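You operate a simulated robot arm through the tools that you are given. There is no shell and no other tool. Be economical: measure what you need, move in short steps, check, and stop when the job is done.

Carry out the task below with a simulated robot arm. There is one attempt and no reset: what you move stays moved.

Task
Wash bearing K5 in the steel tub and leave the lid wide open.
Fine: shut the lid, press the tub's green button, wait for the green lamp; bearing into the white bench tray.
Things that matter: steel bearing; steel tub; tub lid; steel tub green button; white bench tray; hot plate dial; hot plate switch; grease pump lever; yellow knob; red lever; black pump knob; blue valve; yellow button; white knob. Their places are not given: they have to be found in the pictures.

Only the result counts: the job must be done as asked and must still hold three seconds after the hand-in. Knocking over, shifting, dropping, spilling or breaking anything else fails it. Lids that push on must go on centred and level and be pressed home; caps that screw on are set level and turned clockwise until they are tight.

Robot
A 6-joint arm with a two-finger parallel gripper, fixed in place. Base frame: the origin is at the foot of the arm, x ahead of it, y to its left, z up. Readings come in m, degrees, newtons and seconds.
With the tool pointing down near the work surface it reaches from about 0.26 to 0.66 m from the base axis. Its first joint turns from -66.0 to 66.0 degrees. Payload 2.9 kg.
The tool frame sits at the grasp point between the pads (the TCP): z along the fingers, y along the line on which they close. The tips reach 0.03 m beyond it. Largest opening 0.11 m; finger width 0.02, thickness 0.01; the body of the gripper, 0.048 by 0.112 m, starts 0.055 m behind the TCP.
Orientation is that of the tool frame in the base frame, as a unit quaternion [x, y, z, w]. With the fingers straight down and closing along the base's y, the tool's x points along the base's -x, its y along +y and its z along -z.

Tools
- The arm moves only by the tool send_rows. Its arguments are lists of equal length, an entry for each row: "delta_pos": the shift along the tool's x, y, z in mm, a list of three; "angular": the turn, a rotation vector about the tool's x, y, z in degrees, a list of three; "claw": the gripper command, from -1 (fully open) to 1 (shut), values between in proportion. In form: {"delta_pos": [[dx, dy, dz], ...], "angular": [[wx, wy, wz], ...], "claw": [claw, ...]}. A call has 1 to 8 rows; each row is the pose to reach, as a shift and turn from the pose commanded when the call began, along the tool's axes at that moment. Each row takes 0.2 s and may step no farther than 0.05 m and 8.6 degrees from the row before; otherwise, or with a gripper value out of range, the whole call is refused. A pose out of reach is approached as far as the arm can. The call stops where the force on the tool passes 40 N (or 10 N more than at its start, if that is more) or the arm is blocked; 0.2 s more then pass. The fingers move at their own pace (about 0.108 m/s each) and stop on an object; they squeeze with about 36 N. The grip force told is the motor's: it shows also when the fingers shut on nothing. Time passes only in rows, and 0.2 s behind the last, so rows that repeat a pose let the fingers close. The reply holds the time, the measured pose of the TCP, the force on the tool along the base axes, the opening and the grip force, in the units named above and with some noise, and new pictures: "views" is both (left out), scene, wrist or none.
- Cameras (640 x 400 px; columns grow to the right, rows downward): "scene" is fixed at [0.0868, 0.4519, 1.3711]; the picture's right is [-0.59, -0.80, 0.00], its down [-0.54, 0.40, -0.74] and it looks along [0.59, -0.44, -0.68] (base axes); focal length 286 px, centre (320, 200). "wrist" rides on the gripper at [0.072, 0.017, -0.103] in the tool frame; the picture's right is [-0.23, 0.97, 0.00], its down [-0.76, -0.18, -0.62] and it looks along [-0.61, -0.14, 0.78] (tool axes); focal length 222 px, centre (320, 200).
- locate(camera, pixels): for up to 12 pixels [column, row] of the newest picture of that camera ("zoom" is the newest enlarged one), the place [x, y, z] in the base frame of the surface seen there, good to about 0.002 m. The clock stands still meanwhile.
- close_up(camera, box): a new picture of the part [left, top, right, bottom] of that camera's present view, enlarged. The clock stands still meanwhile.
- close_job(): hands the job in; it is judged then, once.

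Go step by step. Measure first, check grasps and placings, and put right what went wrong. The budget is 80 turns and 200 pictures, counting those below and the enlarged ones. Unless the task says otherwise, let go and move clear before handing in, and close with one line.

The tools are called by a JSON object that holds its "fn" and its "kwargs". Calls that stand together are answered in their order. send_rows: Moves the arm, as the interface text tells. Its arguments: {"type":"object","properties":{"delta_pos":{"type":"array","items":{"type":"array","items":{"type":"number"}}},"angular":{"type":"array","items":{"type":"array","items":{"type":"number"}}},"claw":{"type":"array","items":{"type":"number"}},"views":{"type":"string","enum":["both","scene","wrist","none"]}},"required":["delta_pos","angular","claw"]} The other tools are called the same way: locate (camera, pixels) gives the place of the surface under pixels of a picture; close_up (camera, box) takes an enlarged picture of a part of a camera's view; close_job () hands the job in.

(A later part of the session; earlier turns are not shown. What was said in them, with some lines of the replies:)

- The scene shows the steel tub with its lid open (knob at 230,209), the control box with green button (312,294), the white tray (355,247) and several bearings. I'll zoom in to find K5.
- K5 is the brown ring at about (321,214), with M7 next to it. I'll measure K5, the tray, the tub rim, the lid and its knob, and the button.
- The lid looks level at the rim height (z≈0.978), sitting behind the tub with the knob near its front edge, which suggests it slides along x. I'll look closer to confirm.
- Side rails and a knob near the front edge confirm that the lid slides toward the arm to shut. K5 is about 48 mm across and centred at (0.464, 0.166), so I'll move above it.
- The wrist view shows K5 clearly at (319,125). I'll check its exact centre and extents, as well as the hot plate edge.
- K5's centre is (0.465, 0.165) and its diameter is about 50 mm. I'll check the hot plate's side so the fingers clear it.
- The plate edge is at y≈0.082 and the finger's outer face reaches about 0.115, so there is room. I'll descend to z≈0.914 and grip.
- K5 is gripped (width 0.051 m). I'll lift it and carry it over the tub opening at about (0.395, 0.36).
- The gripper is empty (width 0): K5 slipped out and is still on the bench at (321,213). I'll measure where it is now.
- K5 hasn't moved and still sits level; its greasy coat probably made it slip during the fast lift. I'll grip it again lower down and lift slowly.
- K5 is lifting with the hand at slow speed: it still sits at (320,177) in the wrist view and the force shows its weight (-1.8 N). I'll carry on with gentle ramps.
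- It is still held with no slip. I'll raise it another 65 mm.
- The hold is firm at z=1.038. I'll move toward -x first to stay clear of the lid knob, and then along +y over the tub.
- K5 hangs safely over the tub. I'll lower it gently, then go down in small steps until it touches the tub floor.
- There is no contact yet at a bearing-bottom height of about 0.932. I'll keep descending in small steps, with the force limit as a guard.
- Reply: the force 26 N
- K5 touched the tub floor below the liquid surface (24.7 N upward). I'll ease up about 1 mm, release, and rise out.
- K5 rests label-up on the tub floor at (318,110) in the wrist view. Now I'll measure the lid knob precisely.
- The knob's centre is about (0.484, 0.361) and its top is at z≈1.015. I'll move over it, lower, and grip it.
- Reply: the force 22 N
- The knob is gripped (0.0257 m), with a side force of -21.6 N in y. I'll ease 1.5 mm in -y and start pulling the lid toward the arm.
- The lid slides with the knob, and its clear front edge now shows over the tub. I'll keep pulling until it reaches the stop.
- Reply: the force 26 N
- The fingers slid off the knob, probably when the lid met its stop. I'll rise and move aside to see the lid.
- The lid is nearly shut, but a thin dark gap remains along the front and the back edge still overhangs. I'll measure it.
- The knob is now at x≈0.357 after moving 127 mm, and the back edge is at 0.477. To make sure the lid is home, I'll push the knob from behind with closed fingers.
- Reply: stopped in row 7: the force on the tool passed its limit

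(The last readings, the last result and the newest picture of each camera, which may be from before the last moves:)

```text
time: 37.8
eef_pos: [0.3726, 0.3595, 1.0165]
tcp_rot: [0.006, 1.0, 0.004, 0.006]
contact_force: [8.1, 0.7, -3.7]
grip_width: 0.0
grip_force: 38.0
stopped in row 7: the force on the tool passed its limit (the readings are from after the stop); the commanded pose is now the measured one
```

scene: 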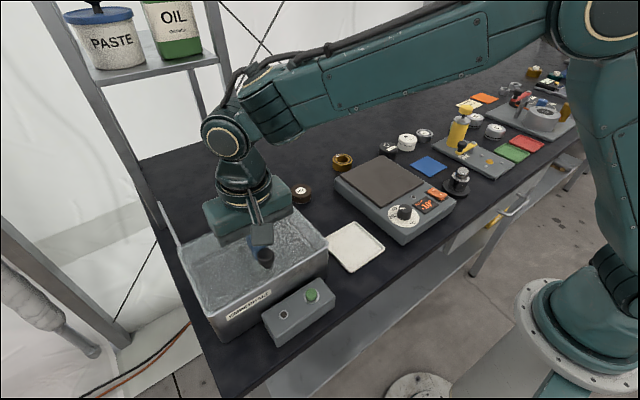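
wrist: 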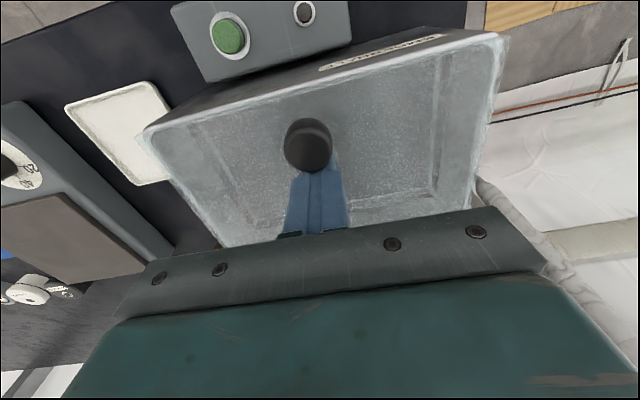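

The push stopped at the force limit with the knob about 6 mm further along, so the lid is home. I'll back off, rise, and check both the lid and the button.

{"fn": "send_rows", "kwargs": {"delta_pos": [[-10, 0, 0], [-10, 0, -40], [-10, 0, -70], [30, -20, -70], [60, -40, -70], [78, -44, -70], [78, -44, -70]], "angular": [[0, 0, 0], [0, 0, 0], [0, 0, 0], [0, 0, 0], [0, 0, 0], [0, 0, 0], [0, 0, 0]], "claw": [1, 1, 1, 1, 1, 1, 1]}}

{"fn": "close_up", "kwargs": {"camera": "scene", "box": [150, 190, 340, 350]}}

{"fn": "locate", "kwargs": {"camera": "wrist", "pixels": [[320, 100], [300, 120]]}}

```text
time: 39.4
eef_pos: [0.2929, 0.3173, 1.0835]
tcp_rot: [0.004, 1.0, 0.003, 0.006]
contact_force: [0.1, -0.4, -1.3]
grip_width: 0.0
grip_force: 37.6
```

scene: 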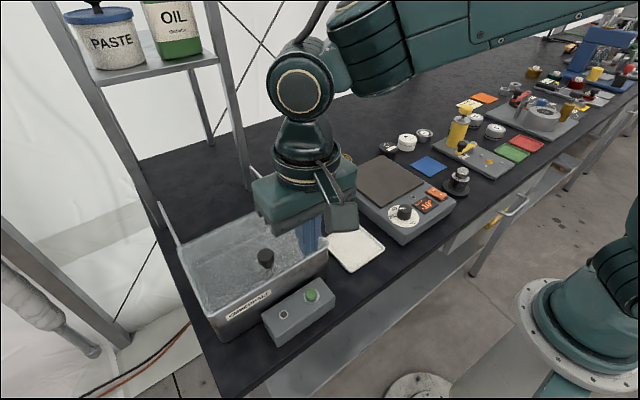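
wrist: 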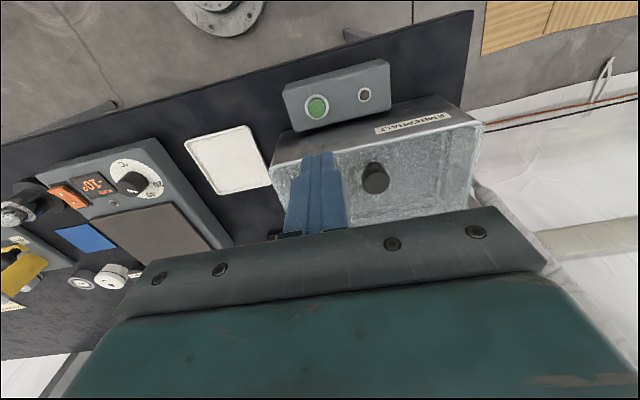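

```text
2.50 times, centred on (245, 270) of scene
```

zoom: 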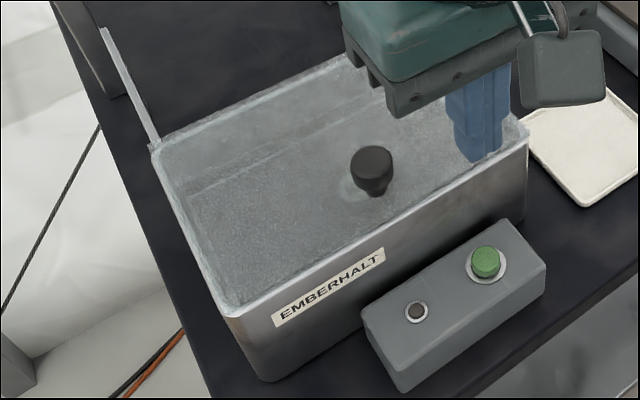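

```text
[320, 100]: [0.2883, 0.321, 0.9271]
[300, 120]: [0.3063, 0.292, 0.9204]
```

The lid is fully closed now. I'll correct the small tool tilt (about 0.7°) while descending onto the green button at (0.295, 0.316).

{"fn": "send_rows", "kwargs": {"delta_pos": [[-2, -1, 40], [-2, -1, 80], [-2, -1, 112], [-2, -1, 118], [-2, -1, 122], [-2, -1, 125], [-2, -1, 128], [-2, -1, 131]], "angular": [[0.3, 0.69, -0.4], [0.3, 0.69, -0.4], [0.3, 0.69, -0.4], [0.3, 0.69, -0.4], [0.3, 0.69, -0.4], [0.3, 0.69, -0.4], [0.3, 0.69, -0.4], [0.3, 0.69, -0.4]], "claw": [1, 1, 1, 1, 1, 1, 1, 1]}}

```text
time: 41.2
eef_pos: [0.2974, 0.3175, 0.9543]
tcp_rot: [0.001, 1.0, 0.001, 0.0]
contact_force: [-3.7, -3.0, 15.2]
grip_width: 0.0
grip_force: 37.9
```

scene: 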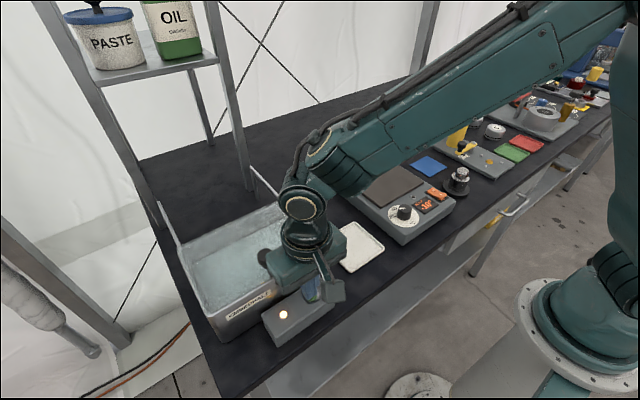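
wrist: 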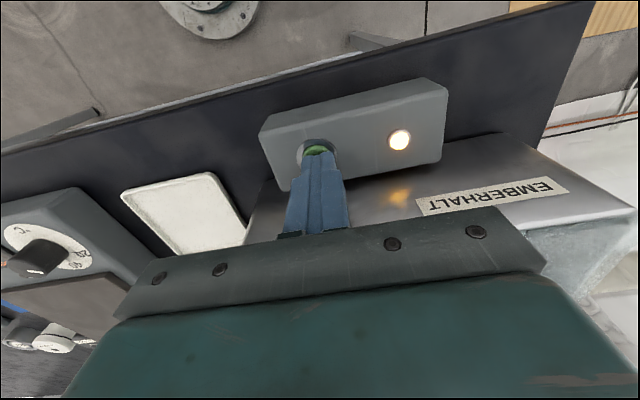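

The button is pressed and the lamp glows orange (283,314), so the wash is running. I'll rise clear and wait for green.

{"fn": "send_rows", "kwargs": {"delta_pos": [[0, 0, -20], [0, 0, -60], [0, 0, -100], [0, 0, -130], [0, 0, -130], [0, 0, -130], [0, 0, -130], [0, 0, -130]], "angular": [[0, 0, 0], [0, 0, 0], [0, 0, 0], [0, 0, 0], [0, 0, 0], [0, 0, 0], [0, 0, 0], [0, 0, 0]], "claw": [1, 1, 1, 1, 1, 1, 1, 1], "views": "none"}}

{"fn": "send_rows", "kwargs": {"delta_pos": [[0, 0, 0], [0, 0, 0], [0, 0, 0], [0, 0, 0], [0, 0, 0], [0, 0, 0], [0, 0, 0], [0, 0, 0]], "angular": [[0, 0, 0], [0, 0, 0], [0, 0, 0], [0, 0, 0], [0, 0, 0], [0, 0, 0], [0, 0, 0], [0, 0, 0]], "claw": [1, 1, 1, 1, 1, 1, 1, 1], "views": "scene"}}

{"fn": "send_rows", "kwargs": {"delta_pos": [[0, 0, 0], [0, 0, 0], [0, 0, 0], [0, 0, 0], [0, 0, 0], [0, 0, 0], [0, 0, 0], [0, 0, 0]], "angular": [[0, 0, 0], [0, 0, 0], [0, 0, 0], [0, 0, 0], [0, 0, 0], [0, 0, 0], [0, 0, 0], [0, 0, 0]], "claw": [1, 1, 1, 1, 1, 1, 1, 1], "views": "scene"}}

```text
time: 43.0
eef_pos: [0.2988, 0.3175, 1.0857]
tcp_rot: [0.001, 1.0, 0.001, 0.0]
contact_force: [-0.9, 1.3, 0.6]
grip_width: 0.0
grip_force: 37.9
```

```text
time: 44.8
eef_pos: [0.2984, 0.3172, 1.0852]
tcp_rot: [0.001, 1.0, 0.002, 0.0]
contact_force: [-0.1, 0.7, -0.7]
grip_width: 0.0
grip_force: 37.7
```

scene: 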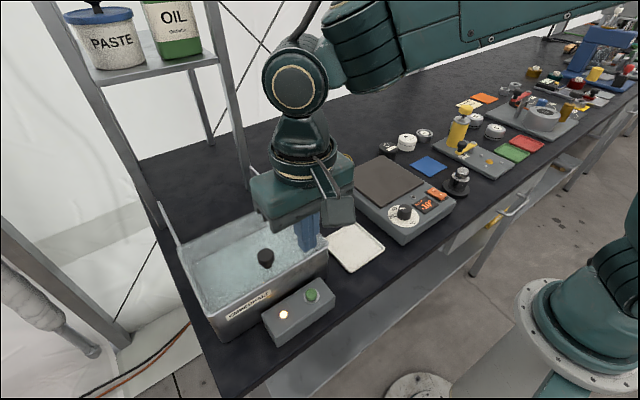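

```text
time: 46.6
eef_pos: [0.2967, 0.3166, 1.0855]
tcp_rot: [0.001, 1.0, 0.001, 0.0]
contact_force: [-0.5, 0.7, -0.7]
grip_width: 0.0
grip_force: 37.9
```

scene: 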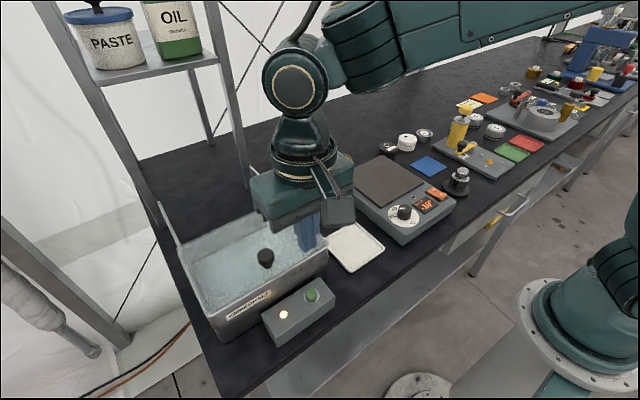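

The lamp is still orange at (283,314). I'll wait longer.

{"fn": "send_rows", "kwargs": {"delta_pos": [[0, 0, 0], [0, 0, 0], [0, 0, 0], [0, 0, 0], [0, 0, 0], [0, 0, 0], [0, 0, 0], [0, 0, 0]], "angular": [[0, 0, 0], [0, 0, 0], [0, 0, 0], [0, 0, 0], [0, 0, 0], [0, 0, 0], [0, 0, 0], [0, 0, 0]], "claw": [1, 1, 1, 1, 1, 1, 1, 1], "views": "none"}}

{"fn": "send_rows", "kwargs": {"delta_pos": [[0, 0, 0], [0, 0, 0], [0, 0, 0], [0, 0, 0], [0, 0, 0], [0, 0, 0], [0, 0, 0], [0, 0, 0]], "angular": [[0, 0, 0], [0, 0, 0], [0, 0, 0], [0, 0, 0], [0, 0, 0], [0, 0, 0], [0, 0, 0], [0, 0, 0]], "claw": [1, 1, 1, 1, 1, 1, 1, 1], "views": "none"}}

{"fn": "send_rows", "kwargs": {"delta_pos": [[0, 0, 0], [0, 0, 0], [0, 0, 0], [0, 0, 0], [0, 0, 0], [0, 0, 0], [0, 0, 0], [0, 0, 0]], "angular": [[0, 0, 0], [0, 0, 0], [0, 0, 0], [0, 0, 0], [0, 0, 0], [0, 0, 0], [0, 0, 0], [0, 0, 0]], "claw": [1, 1, 1, 1, 1, 1, 1, 1], "views": "scene"}}

```text
time: 48.4
eef_pos: [0.296, 0.3176, 1.0857]
tcp_rot: [0.001, 1.0, 0.001, 0.0]
contact_force: [0.0, 0.1, -0.3]
grip_width: 0.0
grip_force: 37.6
```

```text
time: 50.2
eef_pos: [0.2979, 0.3173, 1.0842]
tcp_rot: [0.001, 1.0, 0.0, 0.0]
contact_force: [0.0, 0.1, -0.1]
grip_width: 0.0
grip_force: 37.3
```

```text
time: 52.0
eef_pos: [0.2983, 0.3161, 1.0855]
tcp_rot: [0.001, 1.0, 0.0, 0.0]
contact_force: [0.4, 0.0, -0.1]
grip_width: 0.0
grip_force: 38.0
```

scene: 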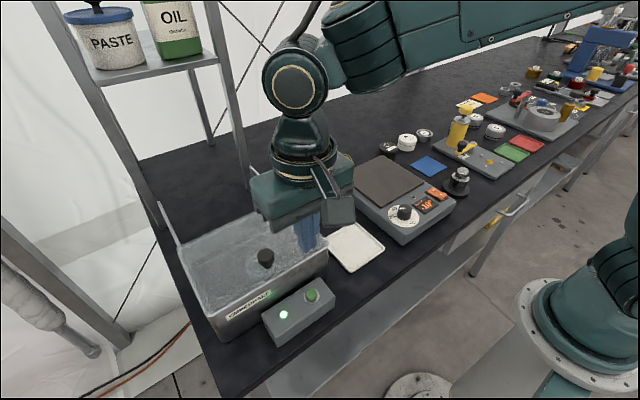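

The lamp is green (283,314). I'll measure the knob, then grip it to reopen the lid.

{"fn": "locate", "kwargs": {"camera": "scene", "pixels": [[265, 255], [259, 255], [271, 255], [265, 251], [265, 258]]}}

{"fn": "send_rows", "kwargs": {"delta_pos": [[-20, 15, 0], [-40, 30, 0], [-53, 43, 0], [-53, 43, 0]], "angular": [[0, 0, 0], [0, 0, 0], [0, 0, 0], [0, 0, 0]], "claw": [-0.3, -0.3, -0.3, -0.3]}}

{"fn": "locate", "kwargs": {"camera": "wrist", "pixels": [[318, 145], [318, 155], [318, 135], [308, 145], [330, 145]]}}

```text
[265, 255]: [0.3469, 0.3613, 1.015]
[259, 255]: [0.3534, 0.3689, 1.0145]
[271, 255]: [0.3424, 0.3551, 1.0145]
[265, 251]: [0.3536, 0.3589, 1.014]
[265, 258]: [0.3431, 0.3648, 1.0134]
```

```text
time: 53.0
eef_pos: [0.3515, 0.3616, 1.0847]
tcp_rot: [0.001, 1.0, 0.001, 0.001]
contact_force: [0.1, -0.2, 0.2]
grip_width: 0.0714
grip_force: 0.0
```

scene: 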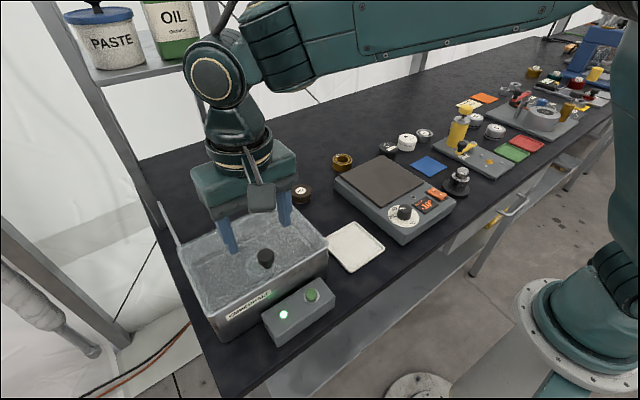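
wrist: 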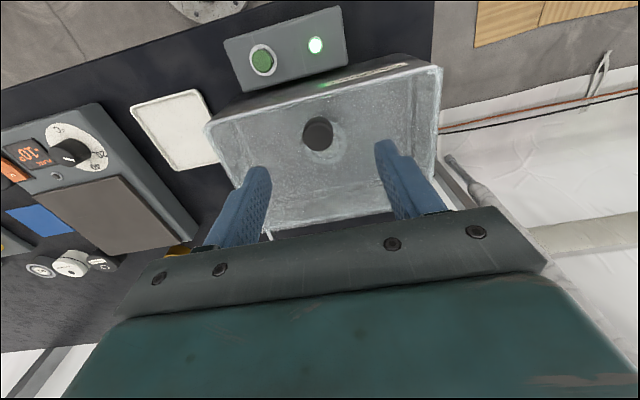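

```text
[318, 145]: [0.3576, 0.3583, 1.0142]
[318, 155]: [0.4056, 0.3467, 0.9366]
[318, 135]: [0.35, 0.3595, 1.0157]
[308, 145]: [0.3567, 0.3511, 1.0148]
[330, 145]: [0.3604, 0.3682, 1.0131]
```

The knob's centre is about (0.349, 0.3595). I'll lower onto it and grip.

{"fn": "send_rows", "kwargs": {"delta_pos": [[2, -2, 30], [2, -2, 55], [2, -2, 69], [2, -2, 69], [2, -2, 69], [2, -2, 69], [2, -2, 69]], "angular": [[0, 0, 0], [0, 0, 0], [0, 0, 0], [0, 0, 0], [0, 0, 0], [0, 0, 0], [0, 0, 0]], "claw": [-0.3, -0.3, -0.3, 1, 1, 1, 1], "views": "wrist"}}

```text
time: 54.6
eef_pos: [0.3511, 0.3609, 1.0158]
tcp_rot: [0.0, 1.0, 0.004, 0.002]
contact_force: [5.1, 20.8, 11.9]
grip_width: 0.0259
grip_force: 45.4
```

wrist: 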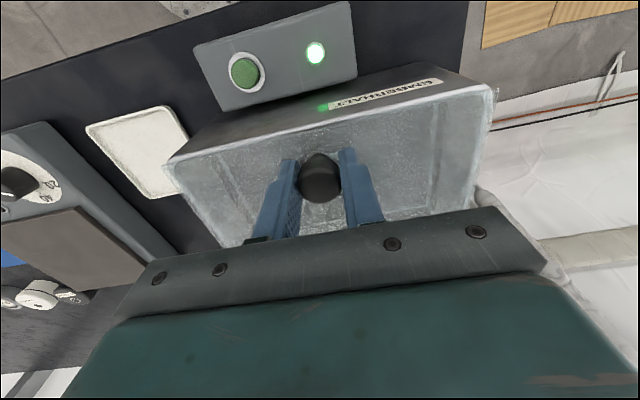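

The knob is gripped. I'll relieve the side force and slide the lid open toward +x.

{"fn": "send_rows", "kwargs": {"delta_pos": [[0, 1.2, -0.5], [-6, 1.2, -0.5], [-16, 1.2, -0.5], [-28, 1.2, -0.5], [-40, 1.2, -0.5], [-52, 1.2, -0.5], [-64, 1.2, -0.5], [-74, 1.2, -0.5]], "angular": [[0, 0, 0], [0, 0, 0], [0, 0, 0], [0, 0, 0], [0, 0, 0], [0, 0, 0], [0, 0, 0], [0, 0, 0]], "claw": [1, 1, 1, 1, 1, 1, 1, 1], "views": "none"}}

{"fn": "send_rows", "kwargs": {"delta_pos": [[-10, 0, 0], [-20, 0, 0], [-30, 0, 0], [-40, 0, 0], [-50, 0, 0], [-57, 0, 0], [-62, 0, 0]], "angular": [[0, 0, 0], [0, 0, 0], [0, 0, 0], [0, 0, 0], [0, 0, 0], [0, 0, 0], [0, 0, 0]], "claw": [1, 1, 1, 1, 1, 1, 1]}}

```text
time: 56.4
eef_pos: [0.4217, 0.3603, 1.0161]
tcp_rot: [0.001, 1.0, 0.001, 0.0]
contact_force: [0.0, 22.3, 12.4]
grip_width: 0.0252
grip_force: 45.0
```

```text
time: 58.0
eef_pos: [0.4829, 0.3595, 1.0154]
tcp_rot: [-0.001, 1.0, 0.002, 0.001]
contact_force: [-1.4, 25.9, 15.5]
grip_width: 0.0257
grip_force: 45.1
```

scene: 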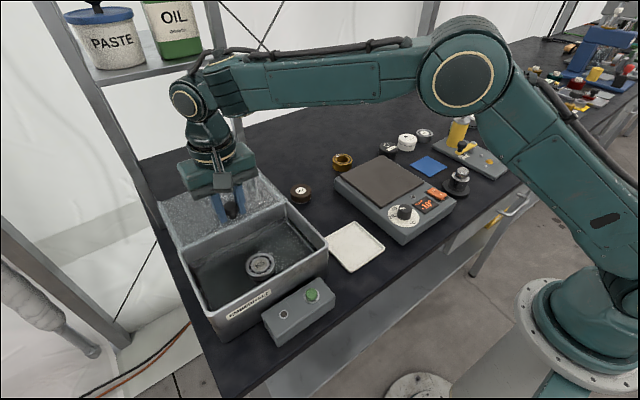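
wrist: 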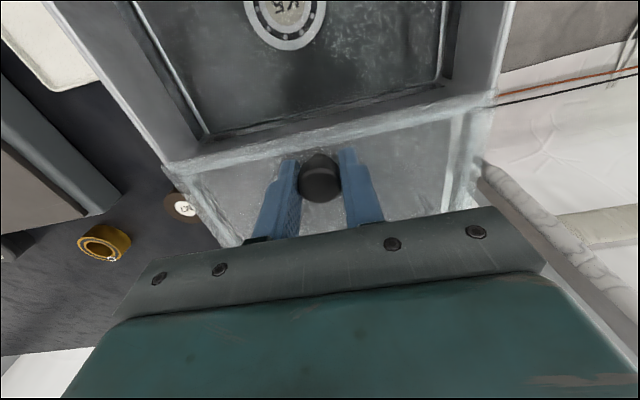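

The lid is back at its original open position and K5 now looks clean steel. I'll nudge 3 mm more to confirm it's fully open, release, and rise.

{"fn": "send_rows", "kwargs": {"delta_pos": [[-3, 1, 0], [-3, 1, 0], [-3, 1, 0], [-3, 1, 0], [-3, 1, -40], [-3, 1, -70], [-3, 1, -70]], "angular": [[0, 0, 0], [0, 0, 0], [0, 0, 0], [0, 0, 0], [0, 0, 0], [0, 0, 0], [0, 0, 0]], "claw": [1, 1, -0.4, -0.4, -0.4, -0.4, -0.4]}}

{"fn": "close_up", "kwargs": {"camera": "scene", "box": [150, 160, 350, 350]}}

{"fn": "locate", "kwargs": {"camera": "zoom", "pixels": [[350, 220], [350, 200], [350, 240], [320, 220], [380, 220], [323, 15], [128, 92]]}}

```text
time: 59.6
eef_pos: [0.4849, 0.357, 1.0871]
tcp_rot: [0.001, 1.0, 0.001, 0.0]
contact_force: [-0.5, -0.5, -0.5]
grip_width: 0.0772
grip_force: 0.1
```

scene: 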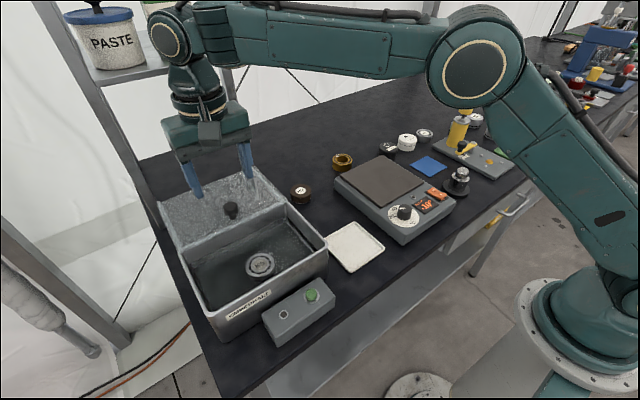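
wrist: 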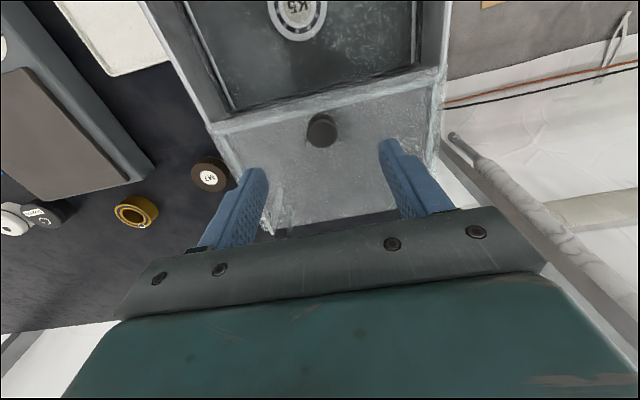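

```text
2.11 times, centred on (250, 255) of scene
```

zoom: 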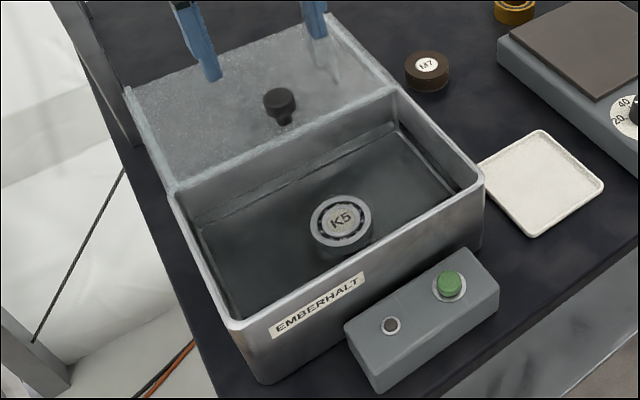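

```text
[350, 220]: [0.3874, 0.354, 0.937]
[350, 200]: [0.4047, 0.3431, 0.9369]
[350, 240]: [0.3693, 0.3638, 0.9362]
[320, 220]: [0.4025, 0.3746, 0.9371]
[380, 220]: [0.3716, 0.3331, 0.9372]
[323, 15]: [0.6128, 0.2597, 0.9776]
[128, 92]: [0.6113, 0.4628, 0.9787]
```

The lid sits exactly where it was at the start (far edge x≈0.612). K5 is still at about (0.393, 0.358), so I'll move over it and check the view before descending.

{"fn": "send_rows", "kwargs": {"delta_pos": [[40, 1, 0], [80, 1, 0], [91, 1, 0], [91, 1, 30], [91, 1, 70], [91, 1, 90], [91, 1, 90]], "angular": [[0, 0, 0], [0, 0, 0], [0, 0, 0], [0, 0, 0], [0, 0, 0], [0, 0, 0], [0, 0, 0]], "claw": [-0.45, -0.45, -0.45, -0.45, -0.45, -0.45, -0.45]}}

{"fn": "close_up", "kwargs": {"camera": "wrist", "box": [220, 90, 440, 228]}}

{"fn": "locate", "kwargs": {"camera": "wrist", "pixels": [[320, 140], [300, 140], [340, 140], [320, 120], [320, 160]]}}

```text
time: 61.2
eef_pos: [0.3955, 0.3601, 0.9974]
tcp_rot: [0.0, 1.0, 0.0, 0.0]
contact_force: [-0.4, 0.0, 0.2]
grip_width: 0.0795
grip_force: 0.2
```

scene: 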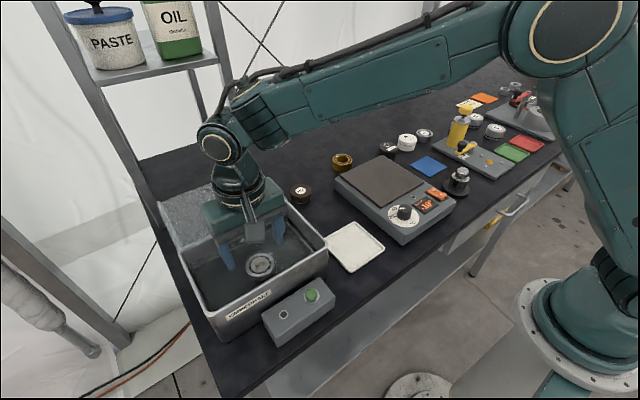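
wrist: 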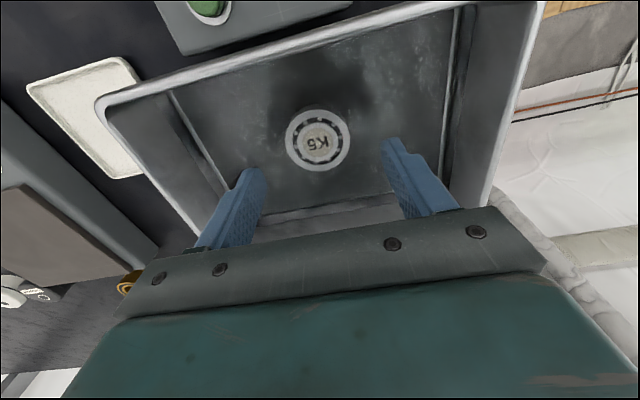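

```text
2.90 times, centred on (330, 159) of wrist
```

zoom: 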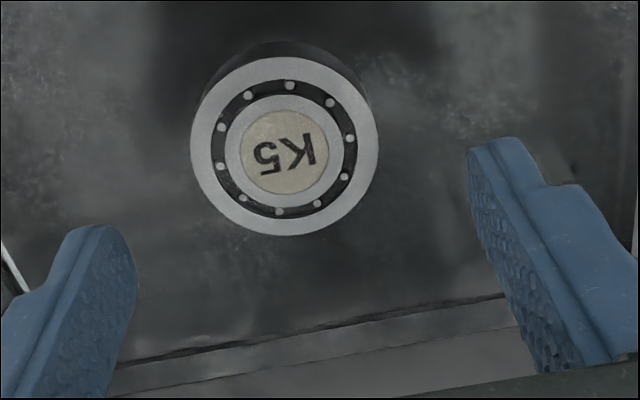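

```text
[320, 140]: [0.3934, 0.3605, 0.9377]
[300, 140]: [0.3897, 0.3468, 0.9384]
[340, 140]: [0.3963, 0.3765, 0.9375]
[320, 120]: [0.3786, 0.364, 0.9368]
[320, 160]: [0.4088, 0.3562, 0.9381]
```

K5 is centred between the fingers at (0.394, 0.360). I'll descend to about z=0.944 and grip.

{"fn": "send_rows", "kwargs": {"delta_pos": [[1, 0, 25], [1, 0, 43], [1, 0, 50], [1, 0, 53], [1, 0, 53], [1, 0, 53], [1, 0, 53], [1, 0, 53]], "angular": [[0, 0, 0], [0, 0, 0], [0, 0, 0], [0, 0, 0], [0, 0, 0], [0, 0, 0], [0, 0, 0], [0, 0, 0]], "claw": [-0.45, -0.45, -0.45, -0.45, 0.2, 1, 1, 1], "views": "wrist"}}

{"fn": "send_rows", "kwargs": {"delta_pos": [[0, 0, -1], [0, 0, -3], [0, 0, -6], [0, 0, -10], [0, 0, -14], [0, 0, -18], [0, 0, -21], [0, 0, -23]], "angular": [[0, 0, 0], [0, 0, 0], [0, 0, 0], [0, 0, 0], [0, 0, 0], [0, 0, 0], [0, 0, 0], [0, 0, 0]], "claw": [1, 1, 1, 1, 1, 1, 1, 1], "views": "wrist"}}

```text
time: 63.0
eef_pos: [0.3945, 0.3614, 0.9422]
tcp_rot: [0.001, 1.0, 0.002, 0.001]
contact_force: [0.4, -0.5, -0.8]
grip_width: 0.0507
grip_force: 36.1
```

wrist: 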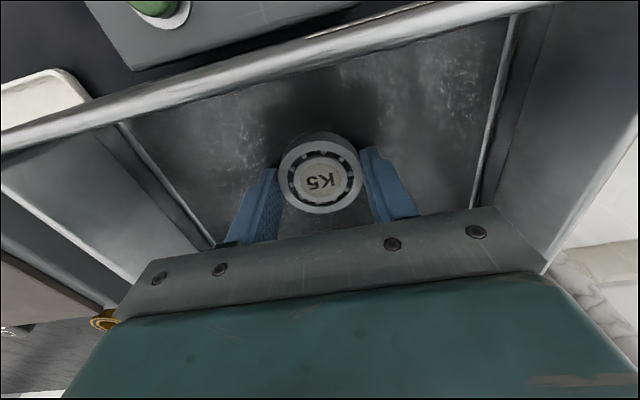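

```text
time: 64.8
eef_pos: [0.395, 0.361, 0.9654]
tcp_rot: [0.0, 1.0, 0.001, 0.0]
contact_force: [0.1, -0.3, -1.7]
grip_width: 0.0511
grip_force: 36.3
```

wrist: 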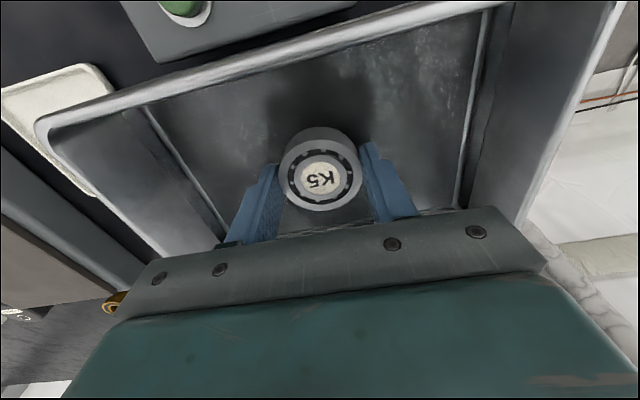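

K5 is held and rising out of the liquid. I'll lift it clear of the rim gently.

{"fn": "send_rows", "kwargs": {"delta_pos": [[0, 0, -3], [0, 0, -10], [0, 0, -20], [0, 0, -33], [0, 0, -47], [0, 0, -60], [0, 0, -71], [0, 0, -78]], "angular": [[0, 0, 0], [0, 0, 0], [0, 0, 0], [0, 0, 0], [0, 0, 0], [0, 0, 0], [0, 0, 0], [0, 0, 0]], "claw": [1, 1, 1, 1, 1, 1, 1, 1], "views": "wrist"}}

{"fn": "locate", "kwargs": {"camera": "scene", "pixels": [[327, 243], [352, 224], [383, 246], [353, 271], [354, 246]]}}

```text
time: 66.6
eef_pos: [0.3942, 0.3602, 1.0444]
tcp_rot: [0.002, 1.0, 0.001, 0.0]
contact_force: [0.2, -0.4, -1.6]
grip_width: 0.0509
grip_force: 35.9
```

wrist: 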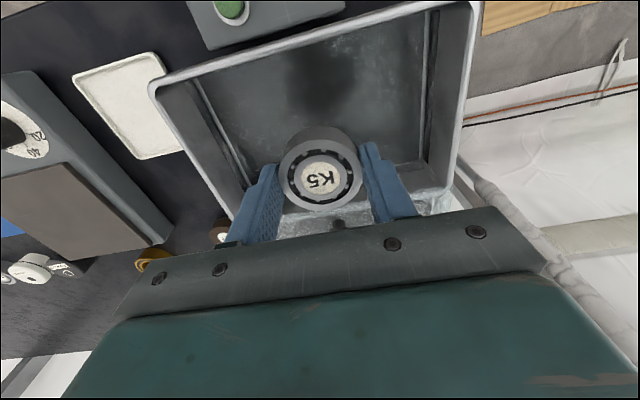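

```text
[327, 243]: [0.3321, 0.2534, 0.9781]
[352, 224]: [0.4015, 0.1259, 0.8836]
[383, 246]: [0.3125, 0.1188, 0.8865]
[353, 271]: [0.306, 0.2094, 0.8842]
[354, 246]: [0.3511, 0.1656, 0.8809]
```

The tray spans x 0.306–0.401 and y 0.12–0.215, with its centre at (0.354, 0.167). I'll carry K5 there gently.

{"fn": "send_rows", "kwargs": {"delta_pos": [[1, -3, 0], [3, -11, 0], [6, -23, 0], [10, -38, 0], [14, -54, 0], [18, -70, 0], [22, -84, 0], [24, -92, 0]], "angular": [[0, 0, 0], [0, 0, 0], [0, 0, 0], [0, 0, 0], [0, 0, 0], [0, 0, 0], [0, 0, 0], [0, 0, 0]], "claw": [1, 1, 1, 1, 1, 1, 1, 1], "views": "none"}}

{"fn": "send_rows", "kwargs": {"delta_pos": [[1, -3, 0], [2, -11, 0], [4, -24, 0], [7, -40, 0], [10, -57, 0], [13, -74, 0], [15, -90, 0], [16, -101, 0]], "angular": [[0, 0, 0], [0, 0, 0], [0, 0, 0], [0, 0, 0], [0, 0, 0], [0, 0, 0], [0, 0, 0], [0, 0, 0]], "claw": [1, 1, 1, 1, 1, 1, 1, 1]}}

```text
time: 68.4
eef_pos: [0.3707, 0.2668, 1.043]
tcp_rot: [0.002, 1.0, 0.001, 0.0]
contact_force: [0.0, -0.7, -2.1]
grip_width: 0.0509
grip_force: 36.2
```

```text
time: 70.2
eef_pos: [0.353, 0.1671, 1.0432]
tcp_rot: [0.002, 1.0, 0.0, 0.0]
contact_force: [-0.8, 1.3, -0.7]
grip_width: 0.0509
grip_force: 36.1
```

scene: 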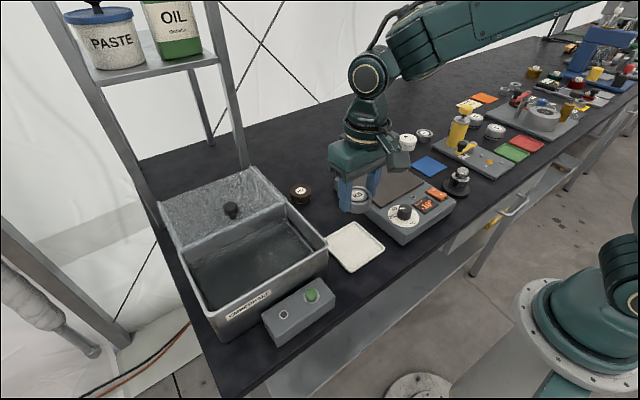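
wrist: 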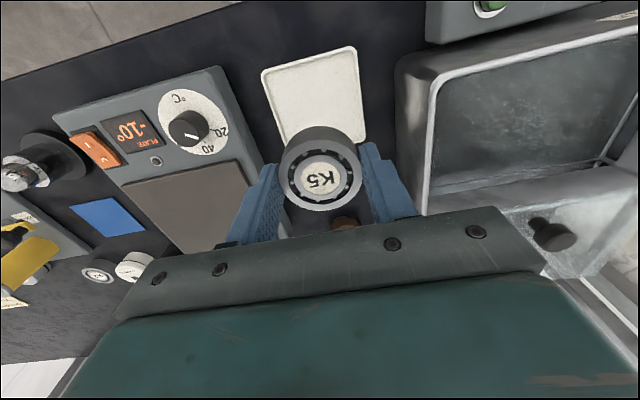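

K5 hangs directly over the tray. I'll lower it gently to just above the tray floor (touch expected at z≈0.914).

{"fn": "send_rows", "kwargs": {"delta_pos": [[0, 0, 4], [0, 0, 14], [0, 0, 29], [0, 0, 48], [0, 0, 70], [0, 0, 90], [0, 0, 106], [0, 0, 116]], "angular": [[0, 0, 0], [0, 0, 0], [0, 0, 0], [0, 0, 0], [0, 0, 0], [0, 0, 0], [0, 0, 0], [0, 0, 0]], "claw": [1, 1, 1, 1, 1, 1, 1, 1]}}

{"fn": "send_rows", "kwargs": {"delta_pos": [[0, 0, 2], [0, 0, 4], [0, 0, 6], [0, 0, 8], [0, 0, 10], [0, 0, 12], [0, 0, 13]], "angular": [[0, 0, 0], [0, 0, 0], [0, 0, 0], [0, 0, 0], [0, 0, 0], [0, 0, 0], [0, 0, 0]], "claw": [1, 1, 1, 1, 1, 1, 1]}}

```text
time: 72.0
eef_pos: [0.3537, 0.1673, 0.9261]
tcp_rot: [0.001, 1.0, 0.001, 0.0]
contact_force: [0.2, 0.2, -2.0]
grip_width: 0.0508
grip_force: 35.7
```

scene: 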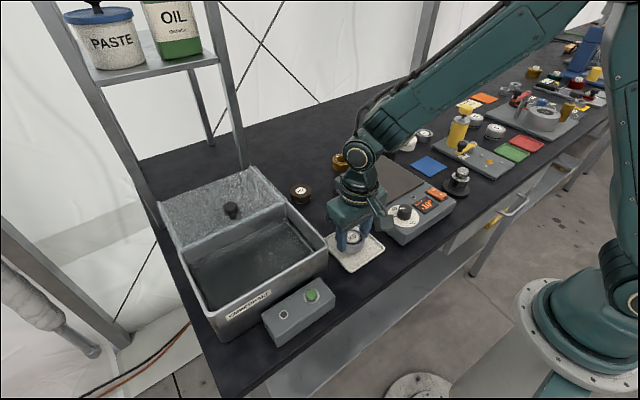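
wrist: 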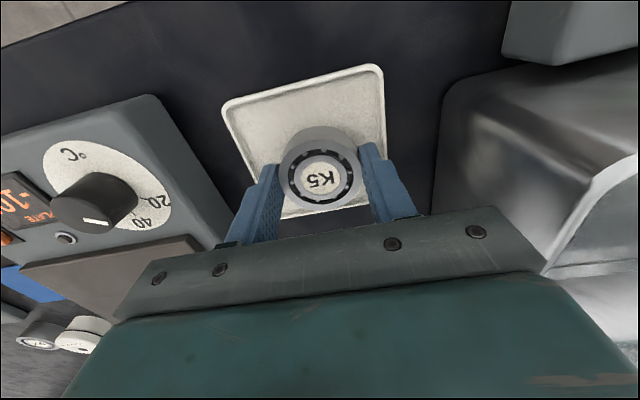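

```text
time: 73.6
eef_pos: [0.3549, 0.1671, 0.9161]
tcp_rot: [0.002, 1.0, 0.0, 0.001]
contact_force: [-3.6, -5.4, 27.1]
grip_width: 0.051
grip_force: 36.4
```

scene: 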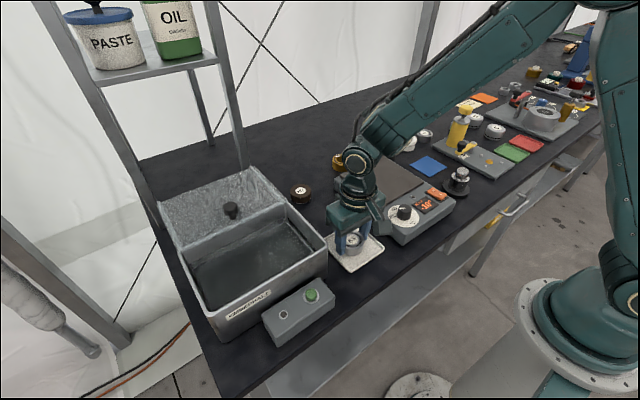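
wrist: 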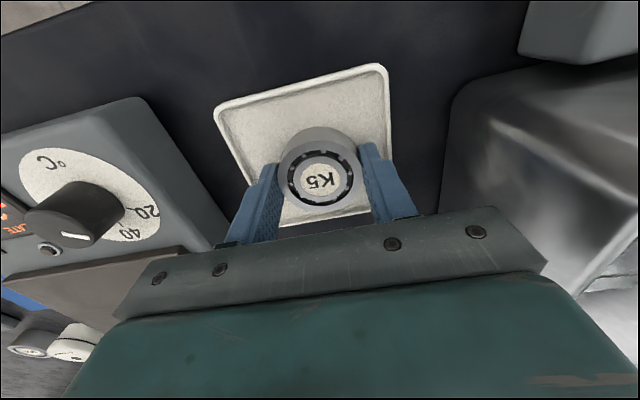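

K5 is pressed onto the tray floor (27 N). I'll ease up, open just a little to stay inside the tray lips, and rise clear.

{"fn": "send_rows", "kwargs": {"delta_pos": [[0, 0, -2.5], [0, 0, -2.5], [0, 0, -2.5], [0, 0, -4], [0, 0, -15], [0, 0, -50], [0, 0, -95], [0, 0, -140]], "angular": [[0, 0, 0], [0, 0, 0], [0, 0, 0], [0, 0, 0], [0, 0, 0], [0, 0, 0], [0, 0, 0], [0, 0, 0]], "claw": [1, -0.12, -0.12, -0.12, -0.12, -0.12, -0.12, -0.12]}}

{"fn": "send_rows", "kwargs": {"delta_pos": [[0, 0, -20], [20, 0, -40], [30, 0, -50]], "angular": [[0, 0, 0], [0, 0, 0], [0, 0, 0]], "claw": [-0.12, -0.12, -0.12]}}

{"fn": "close_up", "kwargs": {"camera": "scene", "box": [150, 160, 410, 350]}}

```text
time: 75.4
eef_pos: [0.3558, 0.168, 1.0555]
tcp_rot: [0.002, 1.0, 0.001, 0.0]
contact_force: [-0.7, 0.6, -0.5]
grip_width: 0.0618
grip_force: 0.0
```

scene: 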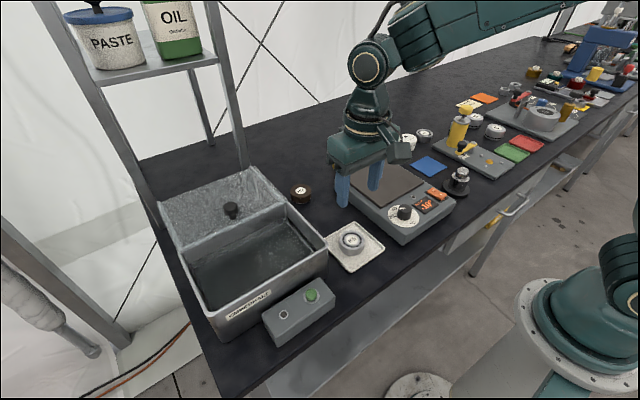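
wrist: 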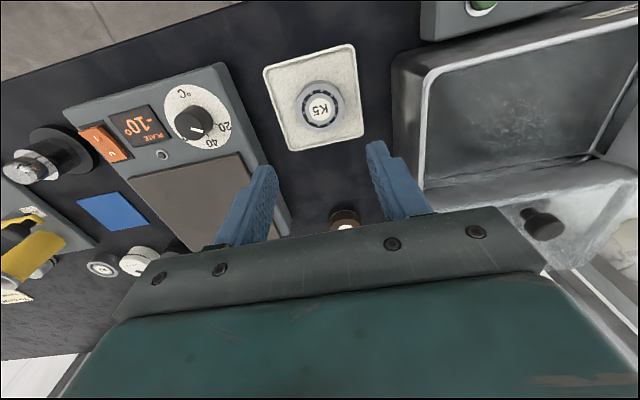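

```text
time: 76.2
eef_pos: [0.3248, 0.1687, 1.1054]
tcp_rot: [0.0, 1.0, 0.001, 0.0]
contact_force: [0.0, -0.3, -0.1]
grip_width: 0.0617
grip_force: 0.0
```

scene: 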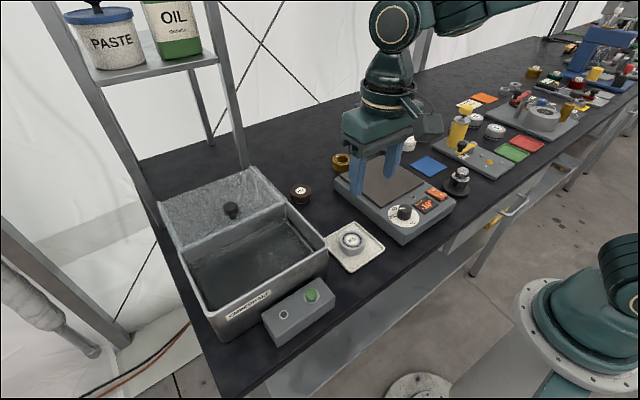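
wrist: 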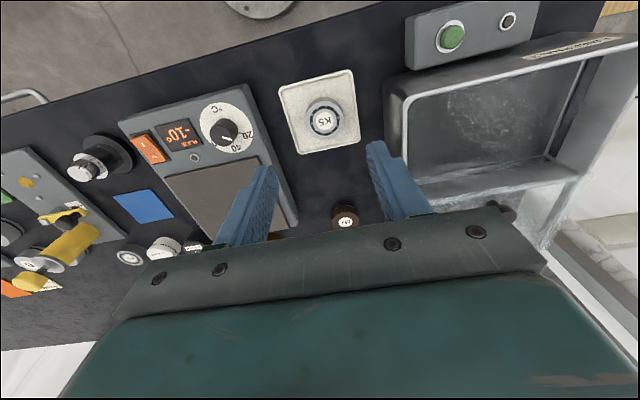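

```text
2.11 times, centred on (280, 255) of scene
```

zoom: 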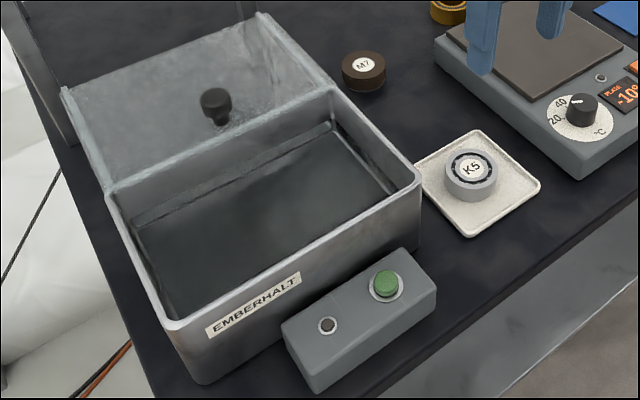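

K5 is clean and sits level in the white tray, the lid is wide open, and the gripper is clear. I'm handing in.

{"fn": "close_job", "kwargs": {}}

```text
The job is handed in.
```

Bearing K5 was washed until the green lamp came on and now sits in the white bench tray, with the tub lid wide open. On the first lift it slipped out of the gripper; it stayed level in place on the bench, and a slower lift held.
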